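You operate a simulated robot arm through the tools that you are given. There is no shell and no other tool. Be economical: measure what you need, move in short steps, check, and stop when the job is done.

You run a simulated robot arm. Do the job below in one go: nothing can be reset, and whatever is moved stays where it is left.

JOB
Empty the argon line, switch the welder off, then set 70 amps and wire speed 7.
Fine: at the panel of the tall welder cart; its cylinder valve is closed already: keep the argon test button down till the line is empty, while the welder is still on.

It is judged by the outcome, as a careful person would: the job done as asked, and still so three seconds after it is handed in. It fails if anything else is knocked over, pushed out of place, dropped, spilled or broken.

ROBOT AND FRAMES
A 7-joint arm with a two-finger parallel gripper, fixed in place. Base frame: the origin is at the foot of the arm, x ahead of it, y to its left, z up. Readings come in mm, rad, newtons and seconds.
With the tool pointing down near the work surface it reaches from about 120 to 640 mm from the base axis. Its first joint turns from -1.152 to 1.152 rad. Payload 2.4 kg.
Tool frame: the origin (TCP) lies between the finger pads and is the grasp point; the fingertips stand 30 mm ahead of it; z points along the fingers, y is the line along which they close. The gripper opens to 94 mm. The fingers are 28 mm wide and 10 mm thick; the gripper's body (50 by 96 mm) begins 55 mm behind the TCP.
Orientation is that of the tool frame in the base frame, as [roll, pitch, yaw] about the fixed x, y, z axes, in that order (R = Rz(yaw) Ry(pitch) Rx(roll)). With the fingers straight down and closing along the base's y, the tool's x points along the base's -x, its y along +y and its z along -z.

CONTROLS
- The arm moves only by the tool apply_moves. Its argument "motion" is a list of rows, each a list of 7 numbers: the finger opening in mm, from 0 to 94, then the shift along the tool's x, y, z in units of 30 mm (1.0 is 30 mm), then the turn, a rotation vector about the tool's x, y, z in units of 8 degrees (1.0 is 8 degrees). In form: [[jaw, dx, dy, dz, ax, ay, az], ...]. A call has 1 to 8 rows; each row shifts and turns the commanded pose from where the row before left it, along the tool's axes as they then stand. A call with a number of a shift or a turn outside -1 to 1 is refused whole. A row lasts 0.2 s, in which the tool goes at most 50 mm and 0.15 rad; a call with a longer step from one row to the next is refused whole, and so is a gripper value outside its range. Where a pose cannot be reached the arm comes as near as it can. A force on the tool above 40 N (or 10 N above the force at the start of the call, whichever is more), or a blocked arm, ends the call early, and 0.2 s more pass. Each finger travels about 153 mm/s and halts on what it meets, pressing with about 21 N; the grip force reading is that of the motor and also rises with nothing between the fingers. The clock runs only during rows and for 0.2 s after the last one: add rows that do not move to give the fingers time. It gives the time, the measured TCP pose, the force on the tool (base axes), the opening and the grip force at its end, in the units of the frame above (readings bear some noise), and new pictures: "pictures" is both (left out), scene, wrist or none.
- Cameras (640 x 400 px; columns grow to the right, rows downward): "scene" is fixed at [43.3, 480.8, 1438.7]; the picture's right is [-0.68, -0.74, 0.00], its down [-0.46, 0.43, -0.78] and it looks along [0.57, -0.52, -0.63] (base axes); focal length 338 px, centre (320, 200). "wrist" rides on the gripper at [76, 14, -102] in the tool frame; the picture's right is [-0.18, 0.98, 0.00], its down [-0.75, -0.14, -0.64] and it looks along [-0.63, -0.12, 0.77] (tool axes); focal length 243 px, centre (320, 200). There is no depth. A picture from a camera that has moved, and an enlarged one, comes with that camera's place and axes in the base frame and with its lens.
- enlarge(camera, box): a new picture of the part [left, top, right, bottom] of that camera's present view, enlarged. It takes no simulated time.
- finish_job(): hands the job in; it is judged then, once.

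Work in short steps. Places have to be worked out from the pictures, the camera data and where the tool is seen: move nearer, look again, correct. Check each grasp and each placing, and mend what went wrong. You have 120 turns and 170 pictures in all, those below and enlarged ones among them. Open the gripper and draw the arm clear of the work before you hand the job in, unless the task says otherwise; then end with one line.

The tools are called after "Call:" as name(argument=value, ...) on one line, values as JSON. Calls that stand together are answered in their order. apply_moves: Moves the arm, as the interface text tells. Its arguments: {"type":"object","properties":{"motion":{"type":"array","items":{"type":"array","items":{"type":"number"}}},"pictures":{"type":"string","enum":["both","scene","wrist","none"]}},"required":["motion"]} The other tools are called the same way: enlarge (camera, box) takes an enlarged picture of a part of a camera's view; finish_job () hands the job in.

At the start:

```text
t: 0.0
tcp_pos: [454.0, 2.8, 1051.6]
tool_rot: [3.141, 0.001, 3.141]
wrist_force: [0.0, 0.2, -0.1]
gripper_width: 94.1
finger_force: 0.1
```

scene: 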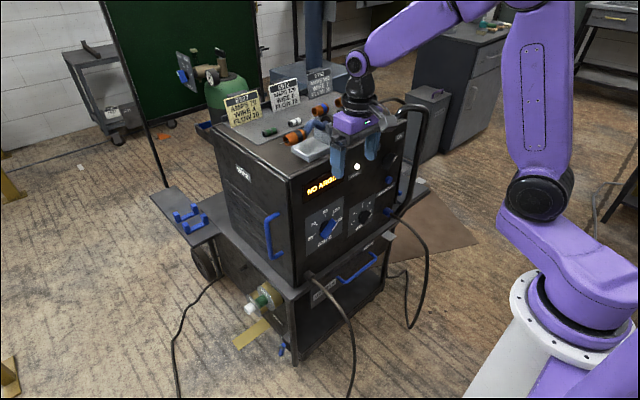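
wrist: 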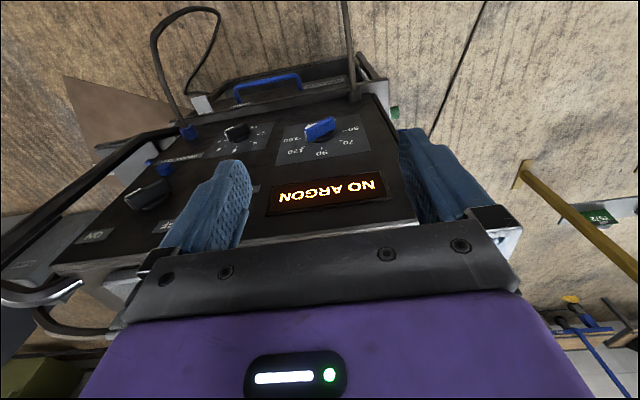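

The tall cart's panel is under the gripper; I enlarge the panel in both views to read the controls.

Call:
enlarge(camera="scene", box=[280, 140, 420, 260])

Call:
enlarge(camera="wrist", box=[60, 80, 420, 270])

```text
3.33 times, centred on (350, 200) of scene
camera zoom: at [43.3, 480.8, 1438.7], right [-0.68, -0.74, 0.0], down [-0.46, 0.43, -0.78], along [0.57, -0.52, -0.63], focal length 1127 px, centre (220, 200)
```

zoom: 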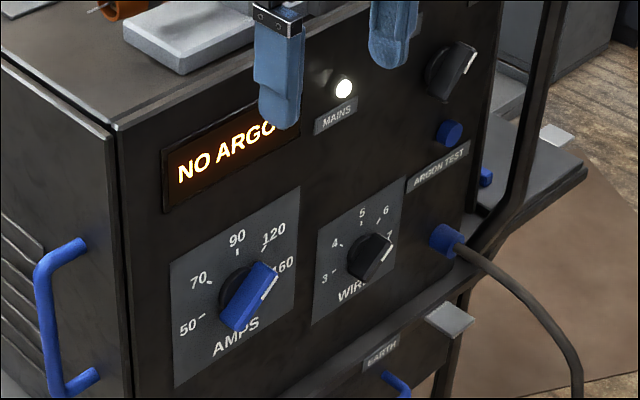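

```text
1.78 times, centred on (240, 175) of wrist
camera zoom: at [377.8, 16.8, 1154.0], right [0.18, 0.98, 0.0], down [0.75, -0.14, 0.64], along [0.63, -0.12, -0.77], focal length 431 px, centre (462, 244)
```

zoom: 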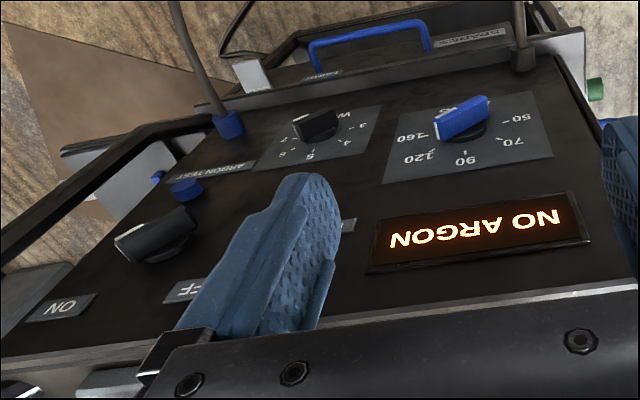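

Panel faces -x (toward the base), near x≈550; amps knob near (546,-12,766), mains knob near (548,-266,880), argon button near (550,-288,795). I back off a bit, and start tilting the tool toward horizontal.

Call:
apply_moves(motion=[[94, 1, 0, 0, 0, 0, 0], [94, 1, 0, 0, 0, 0, 0], [94, 0, 0, 0, 0, -1, 0], [94, 0, 0, 0, 0, -1, 0], [94, 0, 0, 0, 0, -1, 0], [94, 0, 0, 0, 0, -1, 0], [94, 0, 0, 0, 0, -1, 0], [94, 0, 0, 0, 0, -1, 0]])

```text
t: 1.8
tcp_pos: [394.4, -5.3, 1049.2]
tool_rot: [-3.103, 0.723, -3.135]
wrist_force: [0.3, -0.5, 0.1]
gripper_width: 94.1
finger_force: 0.0
out of reach, approached as far as the arm can: row 7
camera wrist: at [268.8, 10.8, 1075.3], right [0.15, 0.98, 0.09], down [0.14, -0.11, 0.98], along [0.98, -0.14, -0.15], focal length 243 px, centre (320, 200)
```

scene: 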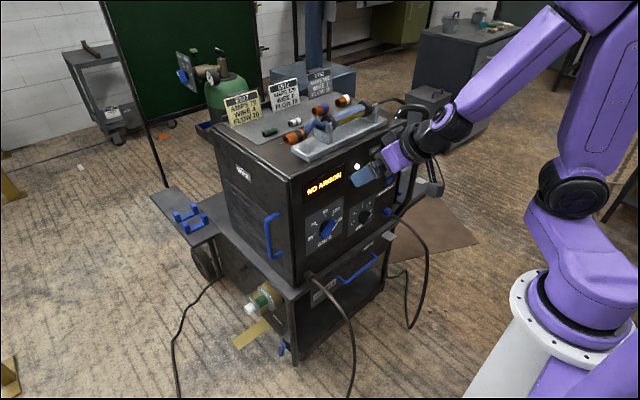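
wrist: 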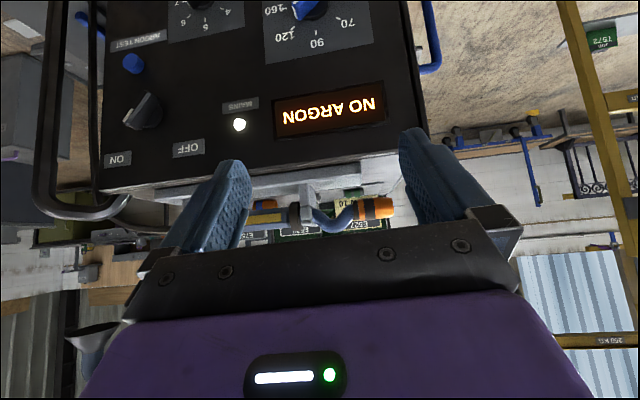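

The tilt was limited at this height; lower by about 130 mm while staying in front of the panel, then look.

Call:
apply_moves(motion=[[94, 0.66, 0, 0.75, 0, 0, 0], [94, 0.66, 0, 0.75, 0, 0, 0], [94, 0.66, 0, 0.75, 0, 0, 0], [94, 0.66, 0, 0.75, 0, 0, 0], [94, 0.66, 0, 0.75, 0, 0, 0], [94, 0, 0, 0, 0, -1, 0], [94, 0, 0, 0, 0, -1, 0], [94, 0, 0, 0, 0, -1, 0]])

```text
t: 3.6
tcp_pos: [454.5, 43.3, 973.0]
tool_rot: [-3.049, 1.14, -3.079]
wrist_force: [0.4, 0.8, 0.2]
gripper_width: 93.9
finger_force: 0.0
out of reach, approached as far as the arm can: row 5, 6, 7, 8
camera wrist: at [330.0, 57.4, 945.7], right [0.1, 0.99, 0.13], down [-0.27, -0.1, 0.96], along [0.96, -0.13, 0.26], focal length 243 px, centre (320, 200)
```

scene: 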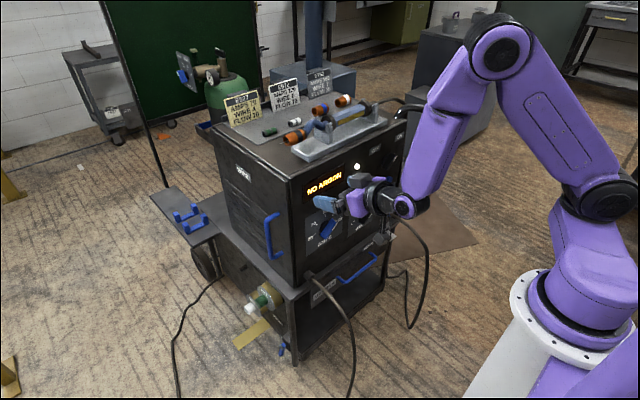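
wrist: 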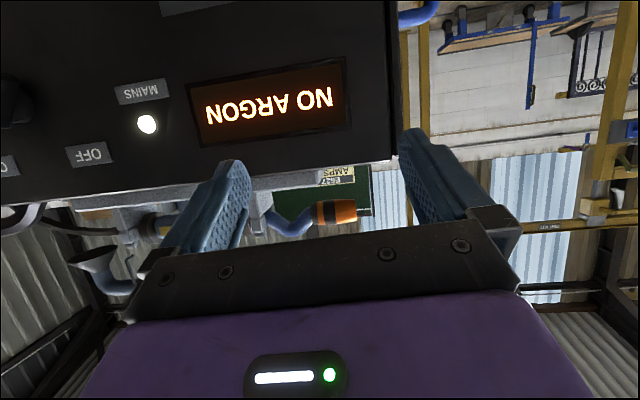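

The tool is now ~25° below horizontal at (454,43,973). I shift right (−y) to look at the mains knob and argon button area.

Call:
apply_moves(motion=[[60, 0, -1, 0, 0, 0, 0], [30, 0, -1, 0, 0, 0, 0], [0, 0, -1, 0, 0, 0, 0], [0, 0, -1, 0, 0, 0, 0], [0, 0, -1, 0, 0, 0, 0], [0, 0, -1, 0, 0, 0, 0]])

```text
t: 5.0
tcp_pos: [484.0, -81.9, 1042.1]
tool_rot: [-3.046, 1.143, -3.079]
wrist_force: [-0.4, 0.6, 0.0]
gripper_width: 0.0
finger_force: 21.3
out of reach, approached as far as the arm can: row 1, 2, 3, 4, 5, 6
camera wrist: at [358.8, -65.6, 1014.7], right [0.1, 0.99, 0.13], down [-0.27, -0.1, 0.96], along [0.96, -0.13, 0.26], focal length 243 px, centre (320, 200)
```

scene: 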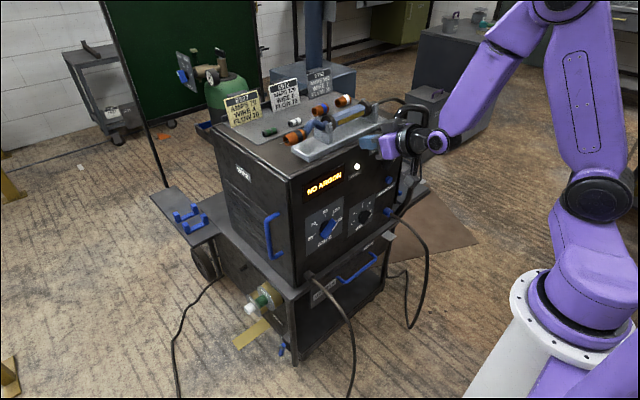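
wrist: 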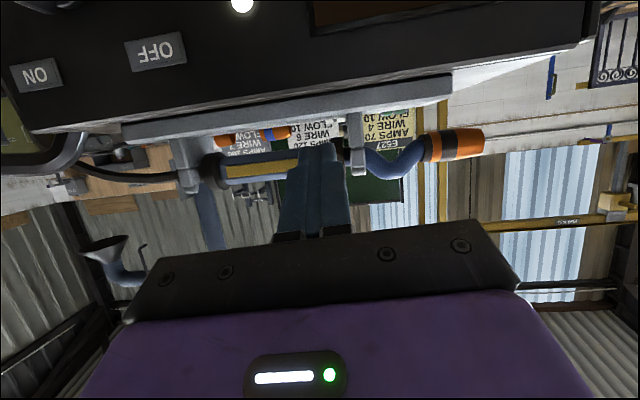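

The commanded pose seems not reachable with that tilt at this place; I tilt back 24° and check where the arm goes.

Call:
apply_moves(motion=[[0, 0, 0, 0, 0, 1, 0], [0, 0, 0, 0, 0, 1, 0], [0, 0, 0, 0, 0, 1, 0], [0, 0, 0, 0, 0, 0, 0], [0, 0, 0, 0, 0, 0, 0]])

```text
t: 6.2
tcp_pos: [484.2, -81.2, 1039.4]
tool_rot: [-3.104, 0.728, -3.134]
wrist_force: [-0.4, -0.5, 0.0]
gripper_width: 0.1
finger_force: 21.3
camera wrist: at [358.3, -63.6, 1065.6], right [0.15, 0.98, 0.09], down [0.13, -0.12, 0.98], along [0.98, -0.14, -0.15], focal length 243 px, centre (320, 200)
```

scene: 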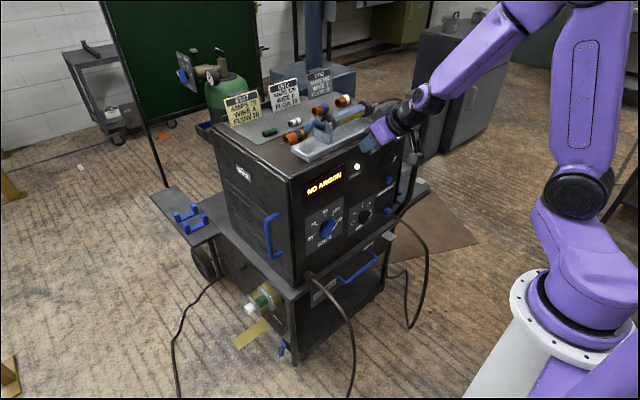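
wrist: 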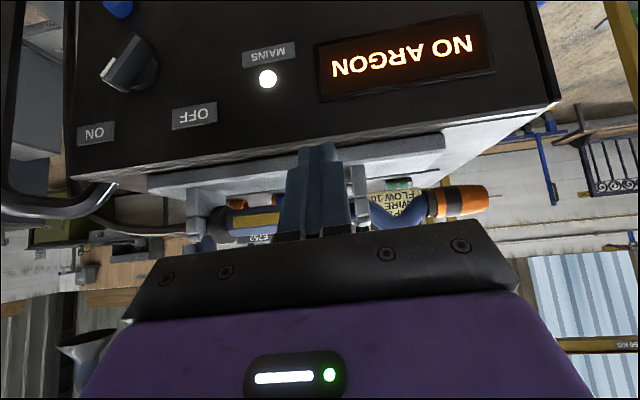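

Commanded pose re-syncs to the actual one. I move down/back to about (440,-200,880) with this 42° tilt.

Call:
apply_moves(motion=[[0, 0.92, -0.8, 0.6, 0, 0, 0], [0, 0.92, -0.8, 0.6, 0, 0, 0], [0, 0.92, -0.8, 0.6, 0, 0, 0], [0, 0.92, -0.8, 0.6, 0, 0, 0], [0, 0.92, -0.8, 0.6, 0, 0, 0]])

```text
t: 7.4
tcp_pos: [464.8, -100.6, 973.8]
tool_rot: [-3.096, 0.724, -3.134]
wrist_force: [0.4, -0.7, 0.1]
gripper_width: 0.2
finger_force: 20.6
out of reach, approached as far as the arm can: row 2, 3, 4, 5
camera wrist: at [339.9, -83.5, 999.7], right [0.16, 0.98, 0.09], down [0.14, -0.11, 0.98], along [0.98, -0.15, -0.15], focal length 243 px, centre (320, 200)
```

scene: 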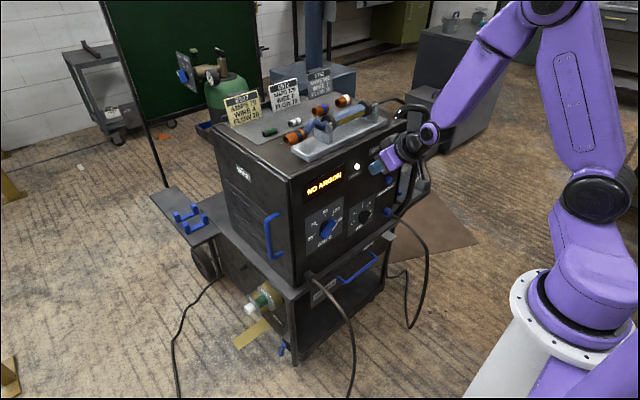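
wrist: 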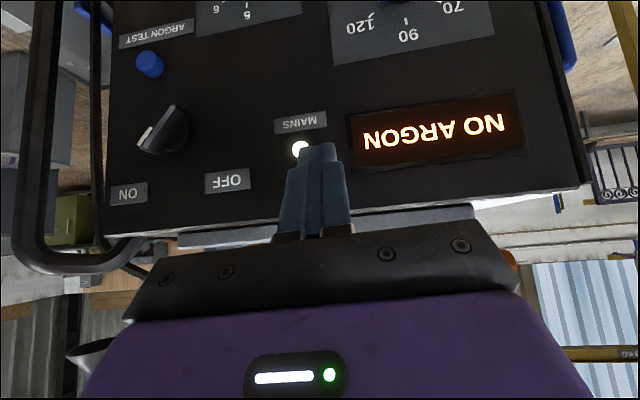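

I yaw the tool toward the right (radial to the arm) while shifting −y, keeping clear distance from the panel, to gain reach.

Call:
apply_moves(motion=[[0, 0, -0.8, 0, 0.66, 0, 0.74], [0, 0, -0.8, 0, 0.66, 0, 0.74], [0, 0, -0.8, 0, 0, 0, 0], [0, 0.66, 0, 0.75, 0, 0, 0], [0, 0.66, 0, 0.75, 0, 0, 0]])

Call:
enlarge(camera="scene", box=[340, 80, 460, 240])

```text
t: 8.6
tcp_pos: [454.4, -171.6, 917.0]
tool_rot: [-3.09, 0.732, 2.881]
wrist_force: [-0.6, 0.9, 0.3]
gripper_width: 0.0
finger_force: 20.2
out of reach, approached as far as the arm can: row 5
camera wrist: at [339.5, -121.1, 941.2], right [0.42, 0.9, 0.09], down [0.1, -0.14, 0.99], along [0.9, -0.41, -0.14], focal length 243 px, centre (320, 200)
```

scene: 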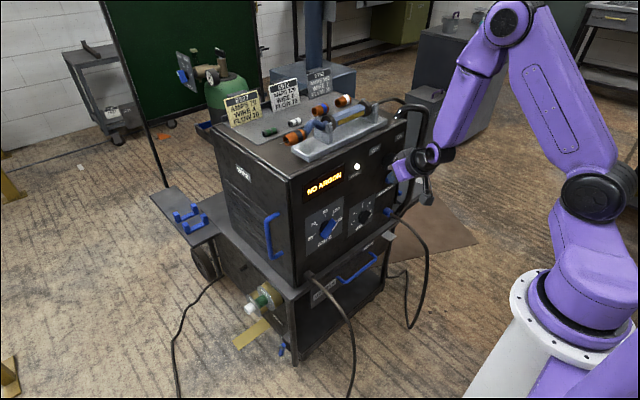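
wrist: 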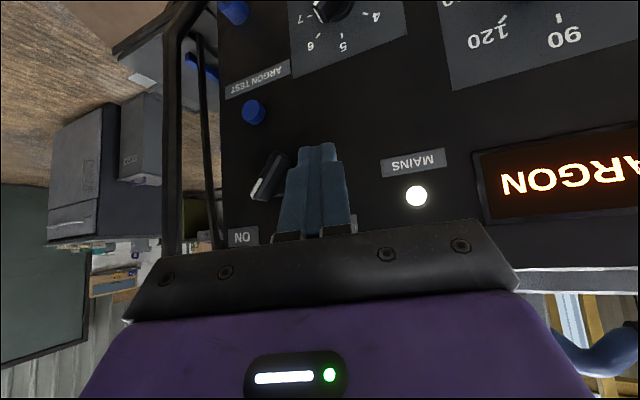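

```text
2.50 times, centred on (400, 160) of scene
camera zoom: at [43.3, 480.8, 1438.7], right [-0.68, -0.74, 0.0], down [-0.46, 0.43, -0.78], along [0.57, -0.52, -0.63], focal length 845 px, centre (120, 300)
```

zoom: 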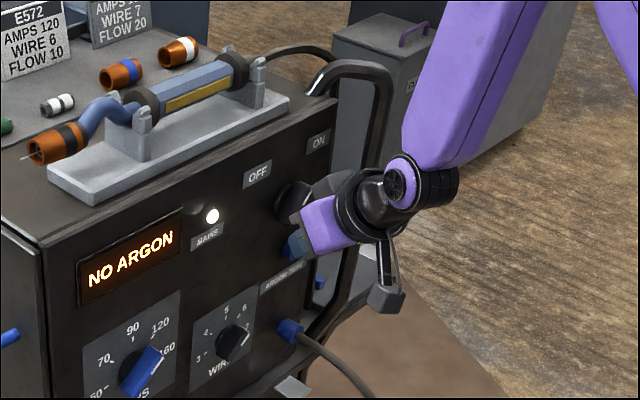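

Button located at about (545,-290,795) consistently from three views; the fingertip is at (473,-179,895). I lower first, then shift right to stand off in front of the button.

Call:
apply_moves(motion=[[0, 0.49, 0.13, 0.97, 0, 0, 0], [0, 0.49, 0.13, 0.97, 0, 0, 0], [0, 0.49, 0.13, 0.97, 0, 0, 0], [0, -0.18, -0.88, 0.2, 0, 0, 0], [0, -0.18, -0.88, 0.2, 0, 0, 0], [0, -0.18, -0.88, 0.2, 0, 0, 0]])

```text
t: 10.0
tcp_pos: [522.7, -208.2, 843.1]
tool_rot: [-3.094, 0.733, 2.867]
wrist_force: [0.4, -0.3, 0.8]
gripper_width: 0.0
finger_force: 20.6
out of reach, approached as far as the arm can: row 1, 2, 3, 4, 5, 6
camera wrist: at [407.8, -156.3, 868.2], right [0.43, 0.9, 0.09], down [0.09, -0.14, 0.99], along [0.9, -0.41, -0.14], focal length 243 px, centre (320, 200)
```

scene: 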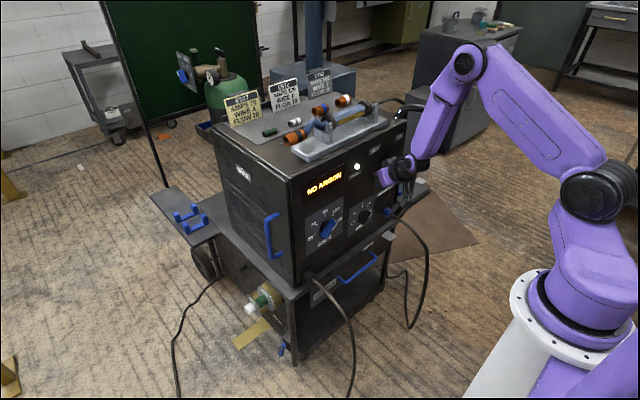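
wrist: 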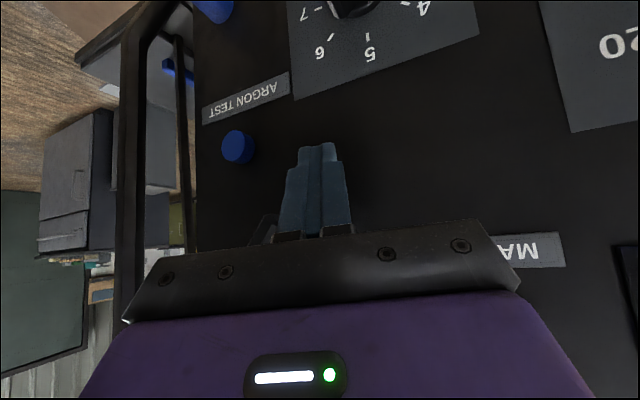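

Two views now triangulate the button to (552,-291,793); fingertip at (541,-215,821). I lower and shift right in small steps.

Call:
apply_moves(motion=[[0, 0.37, -0.48, 0.5, 0, 0, 0], [0, 0.37, -0.48, 0.5, 0, 0, 0], [0, -0.14, -0.72, 0.17, 0, 0, 0]])

```text
t: 10.8
tcp_pos: [533.4, -208.4, 809.2]
tool_rot: [-3.092, 0.731, 2.87]
wrist_force: [-15.7, 7.8, 13.0]
gripper_width: 0.0
finger_force: 21.2
out of reach, approached as far as the arm can: row 1, 2, 3
camera wrist: at [419.2, -156.7, 834.6], right [0.43, 0.9, 0.09], down [0.09, -0.14, 0.99], along [0.9, -0.41, -0.14], focal length 243 px, centre (320, 200)
```

scene: 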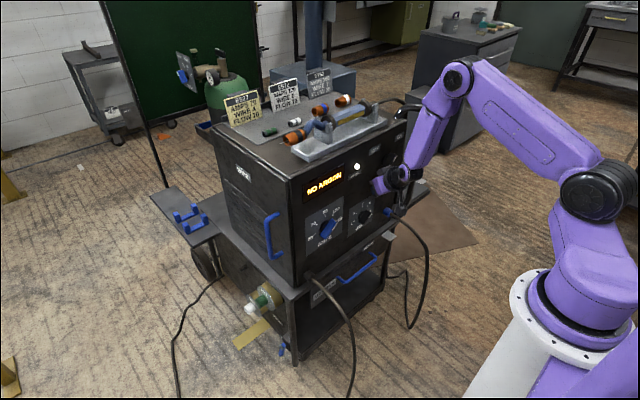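
wrist: 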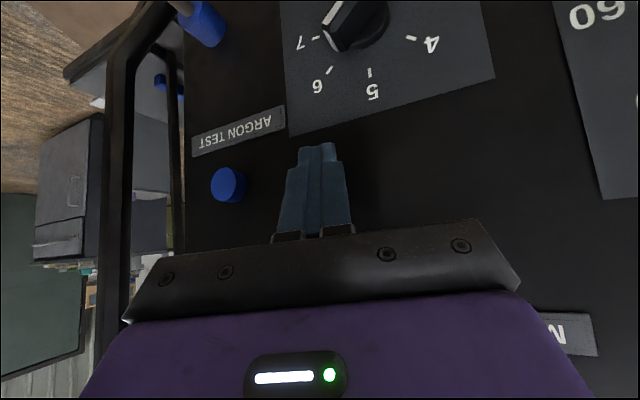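

Fingertips touched the panel lightly at x≈562 (15 N, harmless). I back off along the tool axis, reduce the tilt and yaw more toward radial to regain reach.

Call:
apply_moves(motion=[[0, 0, 0, -1, 0, 0, 0], [0, 0, 0, -0.7, 0, 0, 0], [0, 0, 0, 0, 0.66, 0, 0.74], [0, 0, 0, 0, 0.66, 0, 0.74], [0, 0, 0, 0, 0, 1, 0]], pictures="none")

```text
t: 12.0
tcp_pos: [515.7, -201.6, 851.9]
tool_rot: [-3.112, 0.601, 2.587]
wrist_force: [0.1, 0.1, -0.4]
gripper_width: 0.0
finger_force: 21.1
out of reach, approached as far as the arm can: row 1, 2
```

Now tilt 34°, azimuth −32°. Move the tip toward (530,-285,795), just short of the button.

Call:
apply_moves(motion=[[0, -0.15, -0.67, 0.56, 0, 0, 0], [0, -0.15, -0.67, 0.56, 0, 0, 0], [0, -0.15, -0.67, 0.56, 0, 0, 0]])

```text
t: 12.8
tcp_pos: [513.7, -276.5, 821.3]
tool_rot: [-3.112, 0.601, 2.591]
wrist_force: [-0.4, -0.5, 0.1]
gripper_width: 0.0
finger_force: 20.7
camera wrist: at [420.1, -197.7, 862.2], right [0.66, 0.75, 0.08], down [0.15, -0.24, 0.96], along [0.74, -0.62, -0.27], focal length 243 px, centre (320, 200)
```

scene: 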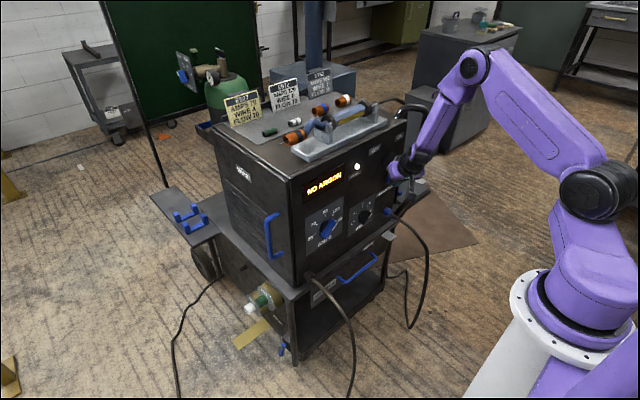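
wrist: 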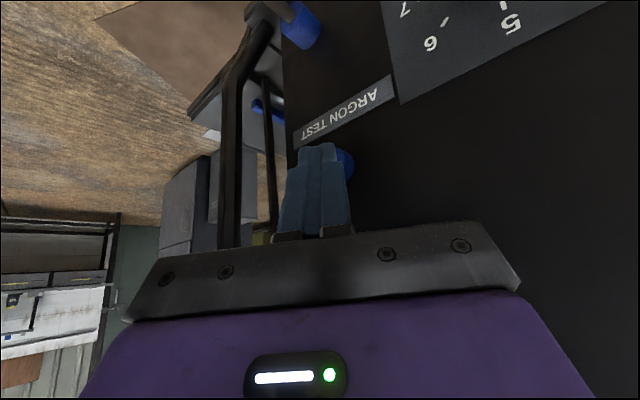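

Reachable here. With this yaw the gripper body might come close to the mains knob above, so I turn yaw back ~12° before pressing and check.

Call:
apply_moves(motion=[[0, 0, 0, 0, -0.56, 0, -0.82], [0, 0, 0, 0, -0.28, 0, -0.41]])

Call:
enlarge(camera="scene", box=[340, 120, 450, 220])

```text
t: 13.4
tcp_pos: [522.2, -268.7, 823.1]
tool_rot: [-3.098, 0.592, 2.797]
wrist_force: [0.4, -0.9, 0.3]
gripper_width: 0.1
finger_force: 20.4
out of reach, approached as far as the arm can: row 2
camera wrist: at [415.3, -211.3, 865.1], right [0.5, 0.86, 0.07], down [0.21, -0.2, 0.96], along [0.84, -0.46, -0.28], focal length 243 px, centre (320, 200)
```

scene: 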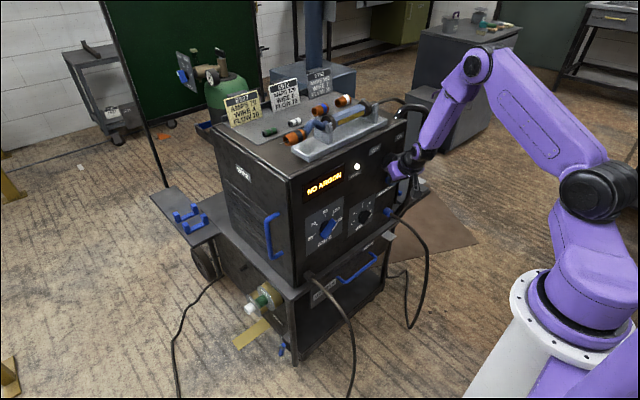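
wrist: 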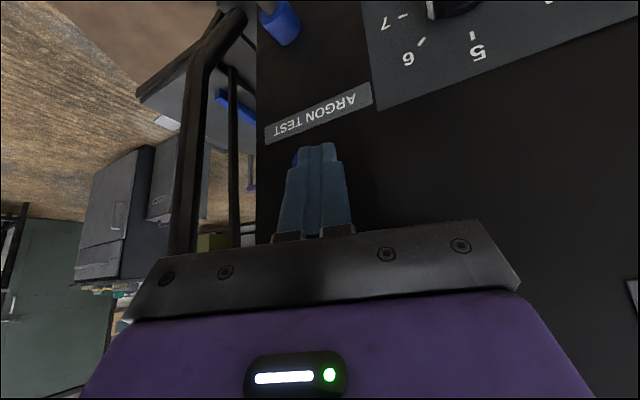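

```text
4.00 times, centred on (395, 170) of scene
camera zoom: at [43.3, 480.8, 1438.6], right [-0.68, -0.74, 0.0], down [-0.46, 0.43, -0.78], along [0.57, -0.52, -0.63], focal length 1352 px, centre (20, 320)
```

zoom: 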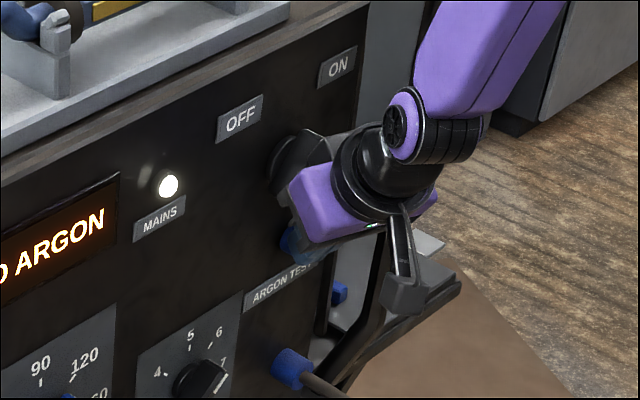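

The tip is at about (537,-276,798), just in front of the button; I shift ~14 mm right and 9 mm down to centre on it.

Call:
apply_moves(motion=[[0, 0.11, -0.46, 0.31, 0, 0, 0]], pictures="wrist")

```text
t: 13.8
tcp_pos: [530.0, -275.3, 818.0]
tool_rot: [-3.095, 0.596, 2.801]
wrist_force: [-2.8, 6.1, 8.5]
gripper_width: 0.0
finger_force: 20.7
out of reach, approached as far as the arm can: row 1
camera wrist: at [423.3, -216.9, 858.7], right [0.5, 0.87, 0.07], down [0.21, -0.19, 0.96], along [0.84, -0.46, -0.28], focal length 243 px, centre (320, 200)
```

wrist: 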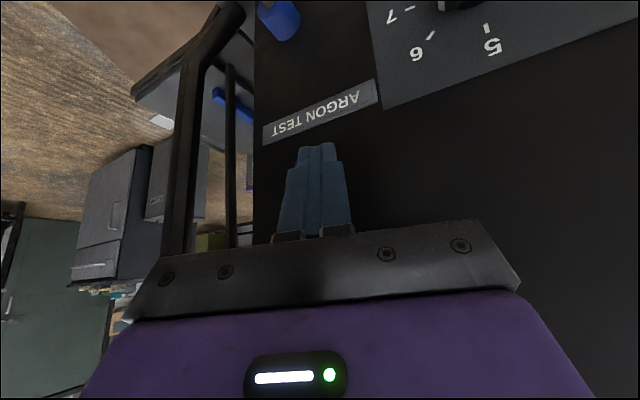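

There is light contact, probably with the button. Push 4 mm more in +x and hold, watching the display.

Call:
apply_moves(motion=[[0, -0.1, 0.05, 0.07, 0, 0, 0], [0, 0, 0, 0, 0, 0, 0], [0, 0, 0, 0, 0, 0, 0]], pictures="scene")

Call:
enlarge(camera="scene", box=[280, 120, 440, 220])

```text
t: 14.7
tcp_pos: [531.3, -274.3, 816.2]
tool_rot: [-3.102, 0.593, 2.798]
wrist_force: [-15.8, 7.4, 14.2]
gripper_width: 0.0
finger_force: 20.8
stopped in row 3: the force on the tool passed its limit (the readings are from after the stop); the commanded pose is now the measured one
```

scene: 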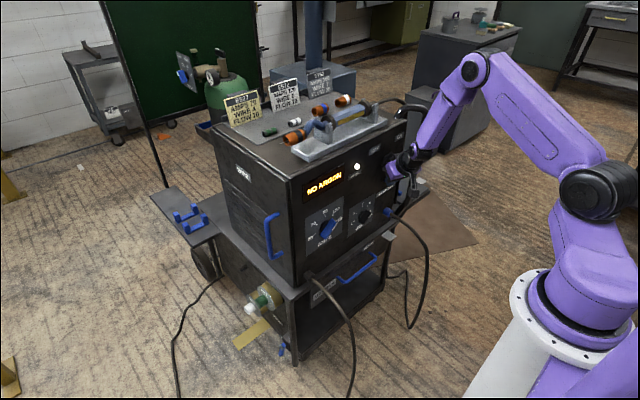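

```text
4.00 times, centred on (360, 170) of scene
camera zoom: at [42.6, 481.1, 1438.6], right [-0.68, -0.74, 0.0], down [-0.46, 0.43, -0.78], along [0.57, -0.52, -0.63], focal length 1352 px, centre (160, 320)
```

zoom: 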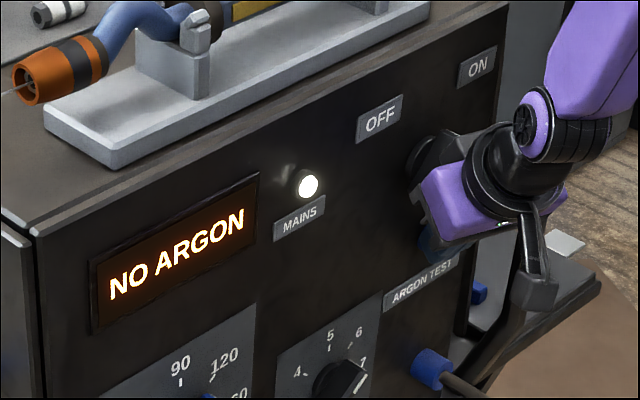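

Display unchanged; I check other indicators (the cart's lower fittings and the cylinder behind) for a line gauge, plus the wrist view.

Call:
enlarge(camera="scene", box=[160, 40, 340, 150])

Call:
enlarge(camera="wrist", box=[240, 80, 400, 180])

Call:
enlarge(camera="scene", box=[220, 240, 400, 360])

```text
3.56 times, centred on (250, 95) of scene
camera zoom: at [42.6, 481.1, 1438.6], right [-0.68, -0.74, 0.0], down [-0.46, 0.43, -0.78], along [0.57, -0.52, -0.63], focal length 1202 px, centre (569, 573)
```

zoom: 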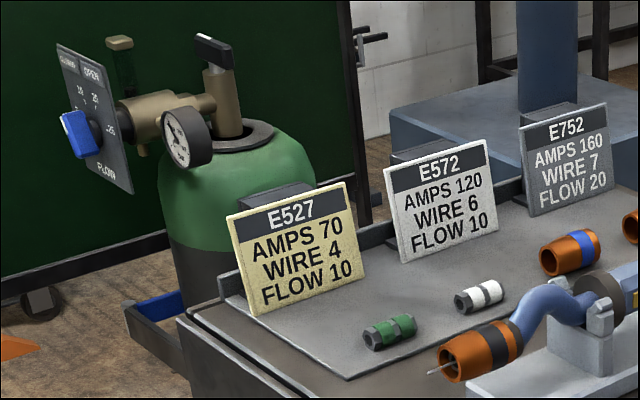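

```text
4.00 times, centred on (320, 130) of wrist
camera zoom: at [425.7, -217.0, 858.7], right [0.5, 0.87, 0.07], down [0.21, -0.2, 0.96], along [0.84, -0.46, -0.28], focal length 970 px, centre (320, 480)
```

zoom: 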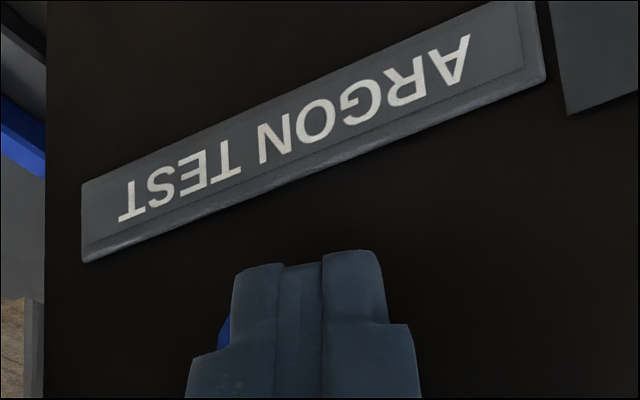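

```text
3.33 times, centred on (310, 300) of scene
camera zoom: at [42.6, 481.1, 1438.6], right [-0.68, -0.74, 0.0], down [-0.46, 0.43, -0.78], along [0.57, -0.52, -0.63], focal length 1127 px, centre (353, -133)
```

zoom: 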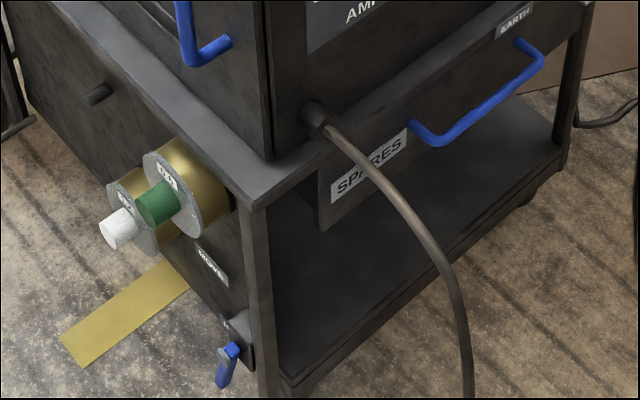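

The cylinder has a pressure gauge; I zoom on it.

Call:
enlarge(camera="scene", box=[200, 68, 226, 92])

```text
16.00 times, centred on (213, 80) of scene
camera zoom: at [42.6, 481.1, 1438.6], right [-0.68, -0.74, 0.0], down [-0.46, 0.43, -0.78], along [0.57, -0.52, -0.63], focal length 5409 px, centre (2032, 2120)
```

zoom: 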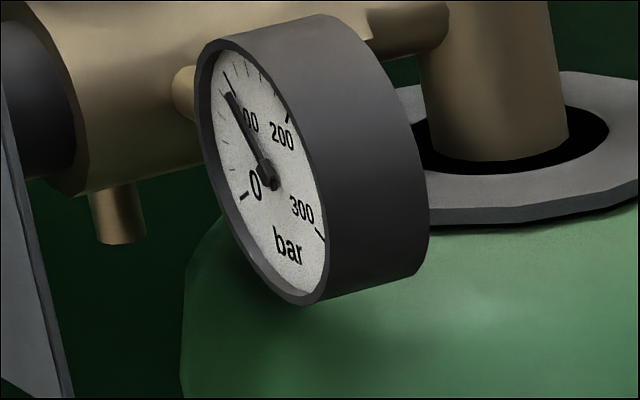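

The gauge reads ~90 bar: that is the line indicator. I hold still a second and re-read it to know whether the button is down.

Call:
apply_moves(motion=[[0, 0, 0, 0, 0, 0, 0], [0, 0, 0, 0, 0, 0, 0], [0, 0, 0, 0, 0, 0, 0], [0, 0, 0, 0, 0, 0, 0], [0, 0, 0, 0, 0, 0, 0]], pictures="none")

Call:
enlarge(camera="scene", box=[200, 68, 226, 92])

```text
t: 15.9
tcp_pos: [531.9, -273.5, 816.2]
tool_rot: [-3.101, 0.594, 2.798]
wrist_force: [-24.1, 12.0, 21.1]
gripper_width: 0.0
finger_force: 20.5
```

```text
16.00 times, centred on (213, 80) of scene
camera zoom: at [42.3, 481.3, 1438.5], right [-0.68, -0.74, 0.0], down [-0.46, 0.42, -0.78], along [0.57, -0.53, -0.63], focal length 5409 px, centre (2032, 2120)
```

zoom: 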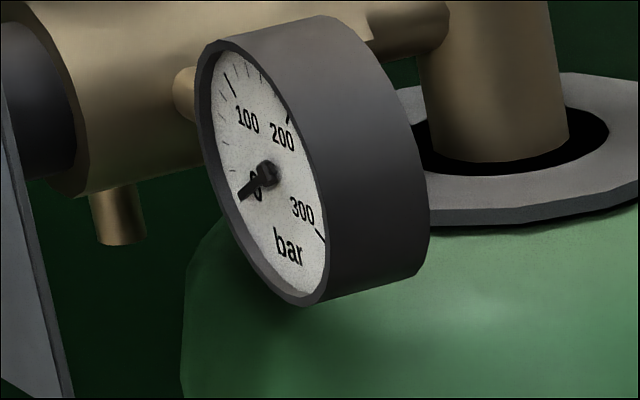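

The gauge fell to 0: the button is down and the line is emptying. Hold briefly longer to be sure, then recheck.

Call:
apply_moves(motion=[[0, 0, 0, -0.02, 0, 0, 0], [0, 0, 0, 0, 0, 0, 0], [0, 0, 0, 0, 0, 0, 0]], pictures="none")

Call:
enlarge(camera="scene", box=[200, 68, 226, 92])

Call:
enlarge(camera="scene", box=[280, 120, 440, 220])

```text
t: 16.7
tcp_pos: [533.3, -274.9, 816.2]
tool_rot: [-3.102, 0.595, 2.798]
wrist_force: [-10.4, 8.2, 5.7]
gripper_width: 0.2
finger_force: 21.1
```

```text
16.00 times, centred on (213, 80) of scene
camera zoom: at [42.9, 481.1, 1438.6], right [-0.68, -0.74, 0.0], down [-0.46, 0.43, -0.78], along [0.57, -0.52, -0.63], focal length 5409 px, centre (2032, 2120)
```

zoom: 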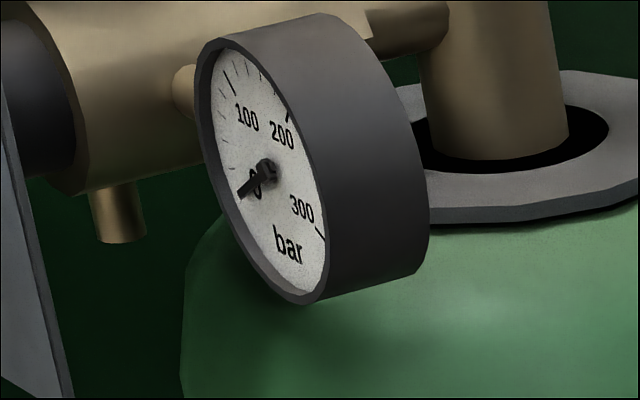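

```text
4.00 times, centred on (360, 170) of scene
camera zoom: at [42.9, 481.1, 1438.6], right [-0.68, -0.74, 0.0], down [-0.46, 0.43, -0.78], along [0.57, -0.52, -0.63], focal length 1352 px, centre (160, 320)
```

zoom: 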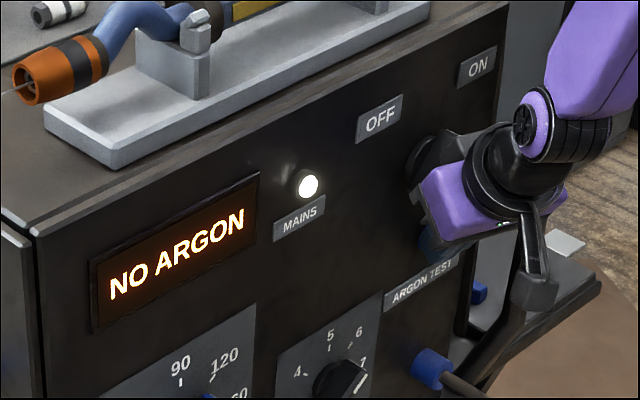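

Line is empty (0 bar) with mains still on. I release by retracting along the tool axis, then back up higher.

Call:
apply_moves(motion=[[0, 0.3, 0, -0.9, 0, 0, 0], [0, 0.3, 0, -0.9, 0, 0, 0], [0, 0, 0, -1, 0, 0, 0], [0, 0, 0, -1, 0, 0, 0]])

Call:
enlarge(camera="wrist", box=[180, 20, 420, 180])

```text
t: 17.7
tcp_pos: [462.5, -242.7, 900.2]
tool_rot: [-3.101, 0.593, 2.796]
wrist_force: [-0.8, 0.3, -0.3]
gripper_width: 0.0
finger_force: 20.8
camera wrist: at [355.2, -184.4, 942.8], right [0.5, 0.87, 0.07], down [0.21, -0.2, 0.96], along [0.84, -0.46, -0.28], focal length 243 px, centre (320, 200)
```

scene: 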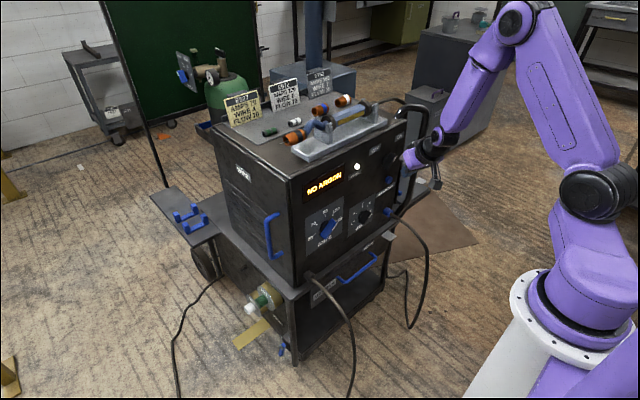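
wrist: 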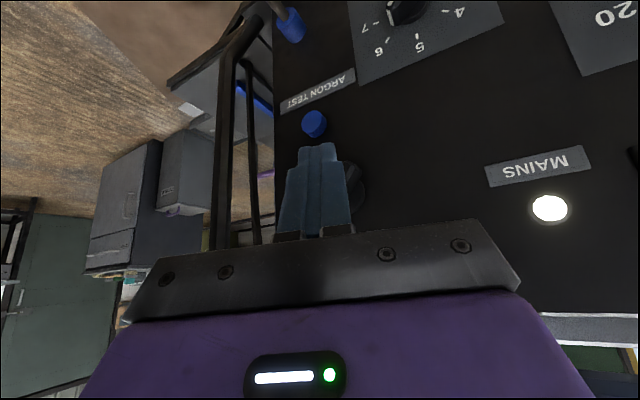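

```text
2.50 times, centred on (300, 100) of wrist
camera zoom: at [355.2, -184.4, 942.8], right [0.5, 0.87, 0.07], down [0.21, -0.2, 0.96], along [0.84, -0.46, -0.28], focal length 606 px, centre (370, 450)
```

zoom: 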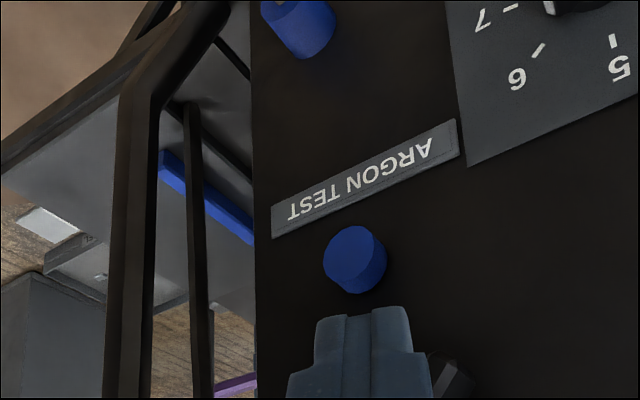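

Now look at the mains knob from the scene camera.

Call:
enlarge(camera="scene", box=[350, 120, 430, 180])

Call:
enlarge(camera="scene", box=[300, 180, 400, 260])

```text
6.67 times, centred on (390, 150) of scene
camera zoom: at [43.3, 480.8, 1438.6], right [-0.68, -0.74, 0.0], down [-0.46, 0.43, -0.78], along [0.57, -0.52, -0.63], focal length 2254 px, centre (-147, 533)
```

zoom: 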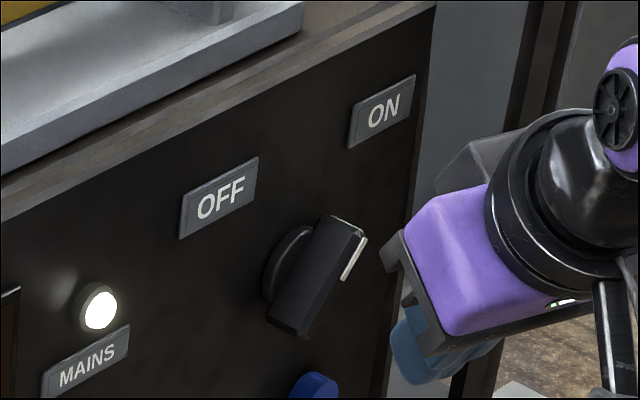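

```text
5.00 times, centred on (350, 220) of scene
camera zoom: at [43.3, 480.8, 1438.6], right [-0.68, -0.74, 0.0], down [-0.46, 0.43, -0.78], along [0.57, -0.52, -0.63], focal length 1690 px, centre (170, 100)
```

zoom: 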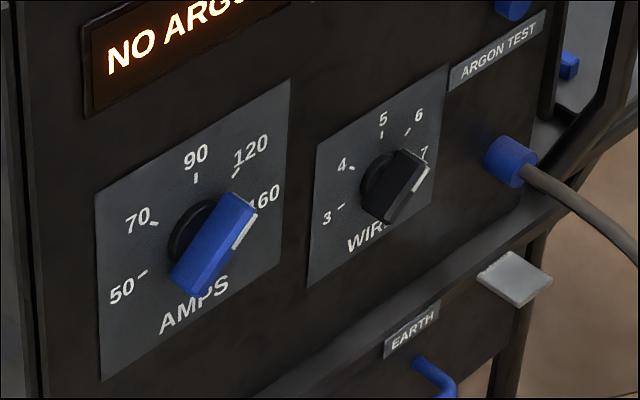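

Knobs: mains bar points to ON (~45° right), amps seems at 120 and wire at 6. Mains axis at about (y −264, z 880), bar front x≈532. I'll sweep the bar's upper end from right to left with closed fingers; first move to its right, standing off.

Call:
apply_moves(motion=[[0, -0.88, -0.94, 0.03, 0, 0, 0], [0, -0.88, -0.94, 0.03, 0, 0, 0]])

Call:
enlarge(camera="scene", box=[350, 100, 450, 180])

```text
t: 18.3
tcp_pos: [493.6, -301.6, 937.1]
tool_rot: [-3.092, 0.589, 2.795]
wrist_force: [0.1, 0.1, -0.5]
gripper_width: 0.0
finger_force: 21.0
out of reach, approached as far as the arm can: row 1, 2
camera wrist: at [387.0, -243.9, 979.0], right [0.5, 0.86, 0.06], down [0.21, -0.19, 0.96], along [0.84, -0.47, -0.28], focal length 243 px, centre (320, 200)
```

scene: 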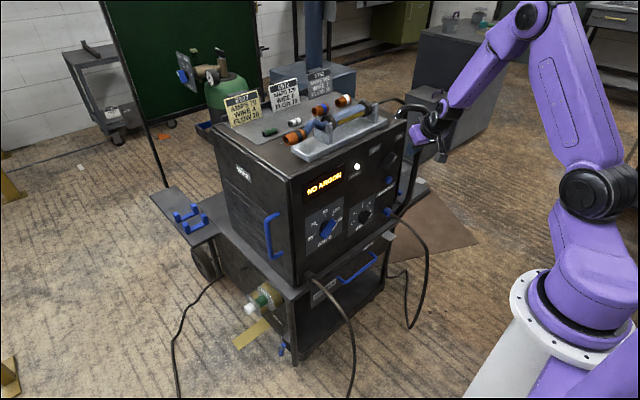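
wrist: 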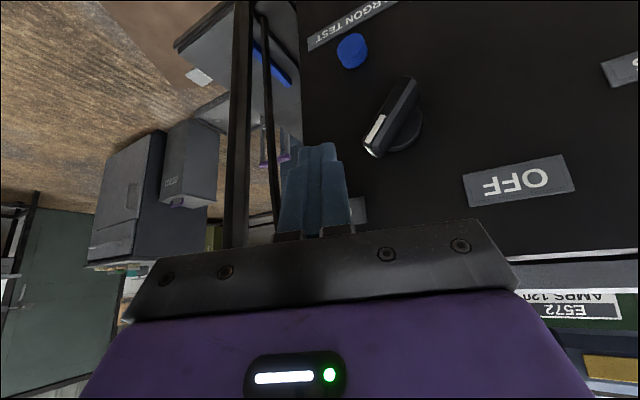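

```text
5.00 times, centred on (400, 140) of scene
camera zoom: at [43.2, 480.9, 1438.7], right [-0.68, -0.74, 0.0], down [-0.46, 0.43, -0.78], along [0.57, -0.52, -0.63], focal length 1690 px, centre (-80, 500)
```

zoom: 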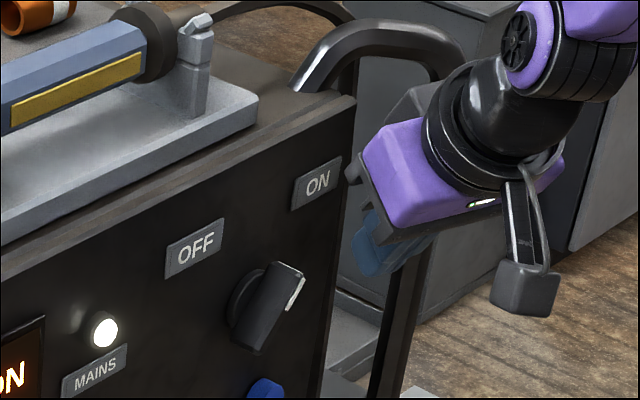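

Clear view: knob bar axis ~(−269, 883), finger to its right. Advance the tip to (541,-312,893).

Call:
apply_moves(motion=[[0, -0.26, 0.14, 0.55, 0, 0, 0], [0, -0.26, 0.14, 0.55, 0, 0, 0]])

Call:
enlarge(camera="wrist", box=[260, 60, 460, 190])

```text
t: 18.9
tcp_pos: [525.5, -304.8, 918.4]
tool_rot: [-3.101, 0.594, 2.796]
wrist_force: [0.3, 0.3, 0.2]
gripper_width: 0.0
finger_force: 20.5
camera wrist: at [418.0, -248.4, 960.8], right [0.5, 0.87, 0.07], down [0.21, -0.2, 0.96], along [0.84, -0.46, -0.28], focal length 243 px, centre (320, 200)
```

scene: 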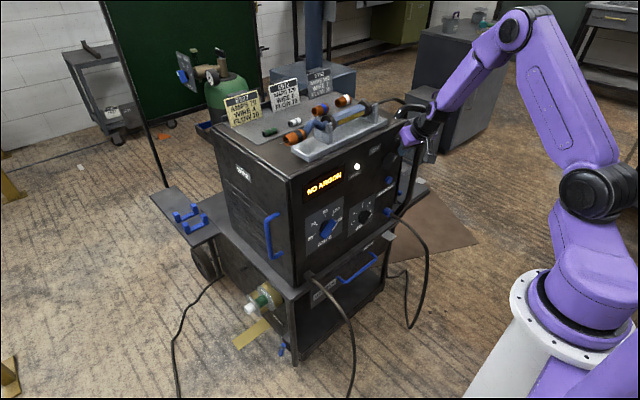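
wrist: 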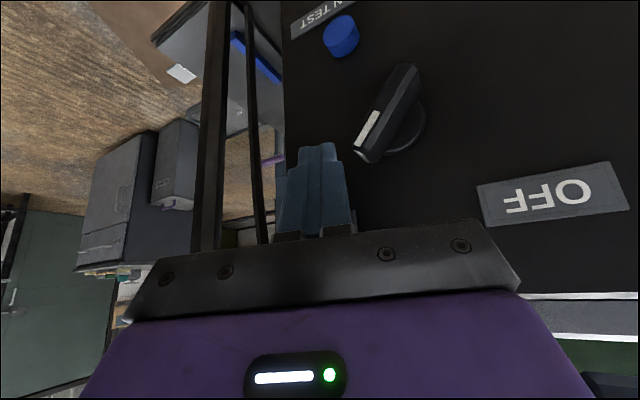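

```text
3.08 times, centred on (360, 125) of wrist
camera zoom: at [418.0, -248.4, 960.8], right [0.5, 0.87, 0.07], down [0.21, -0.2, 0.96], along [0.84, -0.46, -0.28], focal length 746 px, centre (197, 431)
```

zoom: 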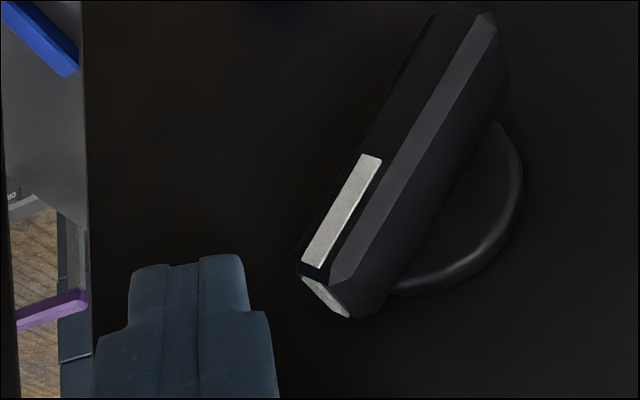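

Finger is right of the pointer end. Lower 4 mm and sweep left 40 mm.

Call:
apply_moves(motion=[[0, 0.075, 0, 0.11, 0, 0, 0], [0, 0.093, 0.31, -0.077, 0, 0, 0], [0, 0.093, 0.31, -0.077, 0, 0, 0], [0, 0.093, 0.31, -0.077, 0, 0, 0], [0, 0.093, 0.31, -0.077, 0, 0, 0]])

Call:
enlarge(camera="scene", box=[340, 120, 440, 190])

```text
t: 19.9
tcp_pos: [525.2, -289.4, 919.5]
tool_rot: [-3.098, 0.612, 2.777]
wrist_force: [-1.8, -1.6, 0.1]
gripper_width: 0.0
finger_force: 20.7
stopped in row 5: the force on the tool passed its limit (the readings are from after the stop); the commanded pose is now the measured one
camera wrist: at [417.9, -229.9, 959.8], right [0.51, 0.85, 0.07], down [0.19, -0.19, 0.96], along [0.84, -0.48, -0.26], focal length 243 px, centre (320, 200)
```

scene: 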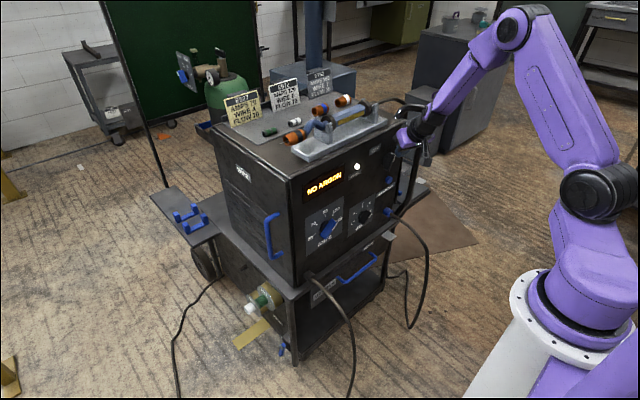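
wrist: 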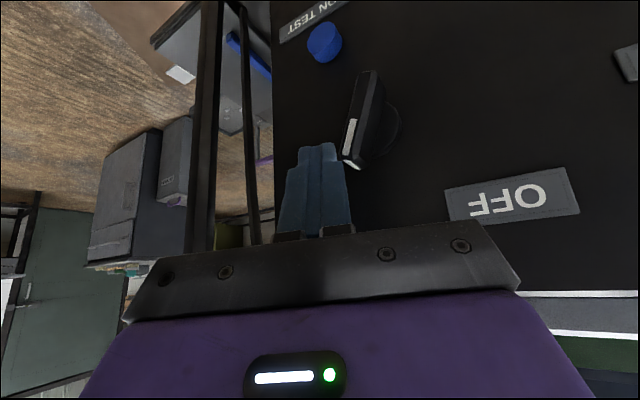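

```text
5.71 times, centred on (390, 155) of scene
camera zoom: at [43.2, 480.8, 1438.7], right [-0.68, -0.74, 0.0], down [-0.46, 0.43, -0.78], along [0.57, -0.52, -0.63], focal length 1932 px, centre (-80, 457)
```

zoom: 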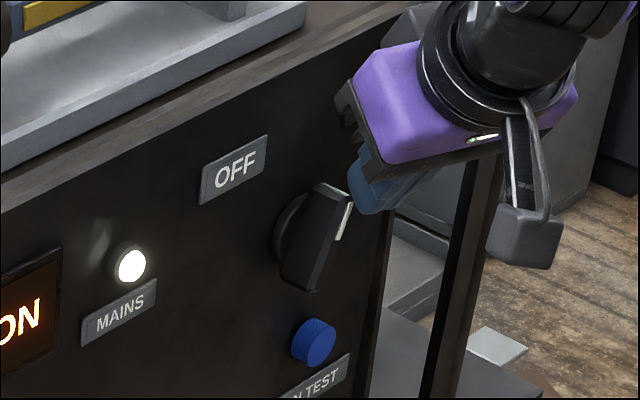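

The knob has turned partway (bar now ~20°) and the force stop tripped; continue pushing left in smaller steps.

Call:
apply_moves(motion=[[0, 0.05, 0.16, -0.02, 0, 0, 0], [0, 0.05, 0.16, -0.02, 0, 0, 0], [0, 0.05, 0.16, -0.02, 0, 0, 0], [0, 0.05, 0.16, -0.02, 0, 0, 0], [0, 0.05, 0.16, -0.02, 0, 0, 0], [0, 0.05, 0.16, -0.02, 0, 0, 0]])

Call:
enlarge(camera="scene", box=[340, 120, 440, 190])

```text
t: 21.3
tcp_pos: [525.1, -270.2, 919.5]
tool_rot: [-3.091, 0.622, 2.756]
wrist_force: [-5.2, -36.7, 4.5]
gripper_width: 0.0
finger_force: 21.2
camera wrist: at [419.6, -207.3, 957.4], right [0.53, 0.84, 0.07], down [0.18, -0.19, 0.97], along [0.83, -0.5, -0.25], focal length 243 px, centre (320, 200)
```

scene: 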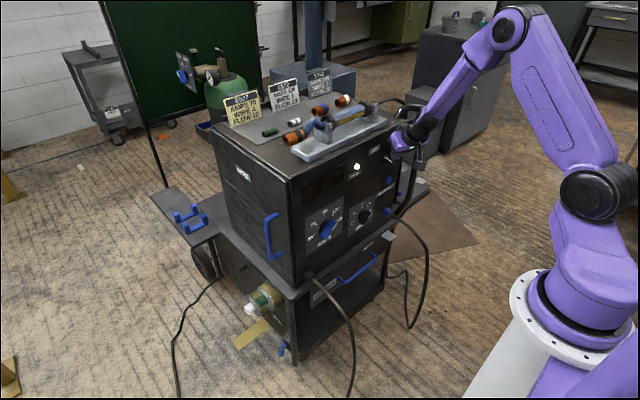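
wrist: 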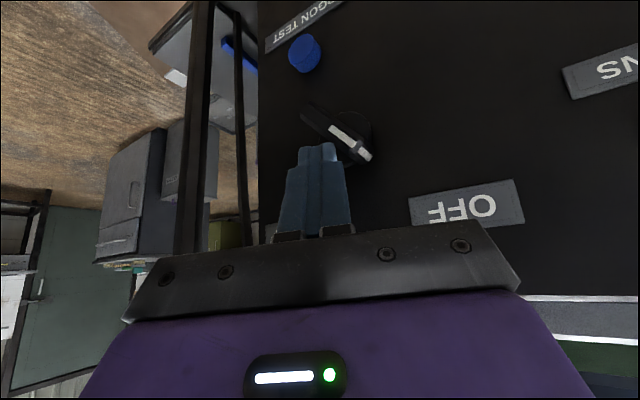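

```text
5.71 times, centred on (390, 155) of scene
camera zoom: at [43.1, 479.9, 1439.0], right [-0.68, -0.74, 0.0], down [-0.46, 0.43, -0.78], along [0.57, -0.52, -0.63], focal length 1932 px, centre (-80, 457)
```

zoom: 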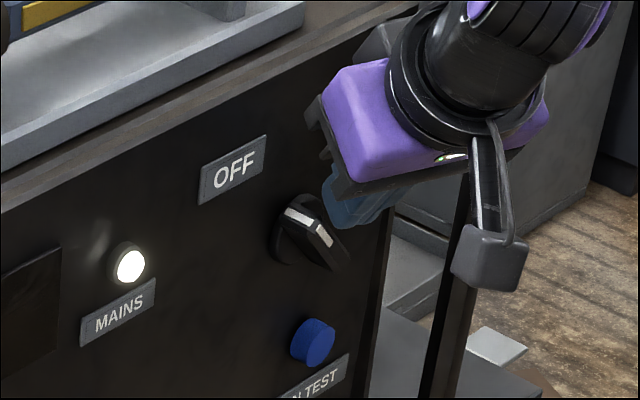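

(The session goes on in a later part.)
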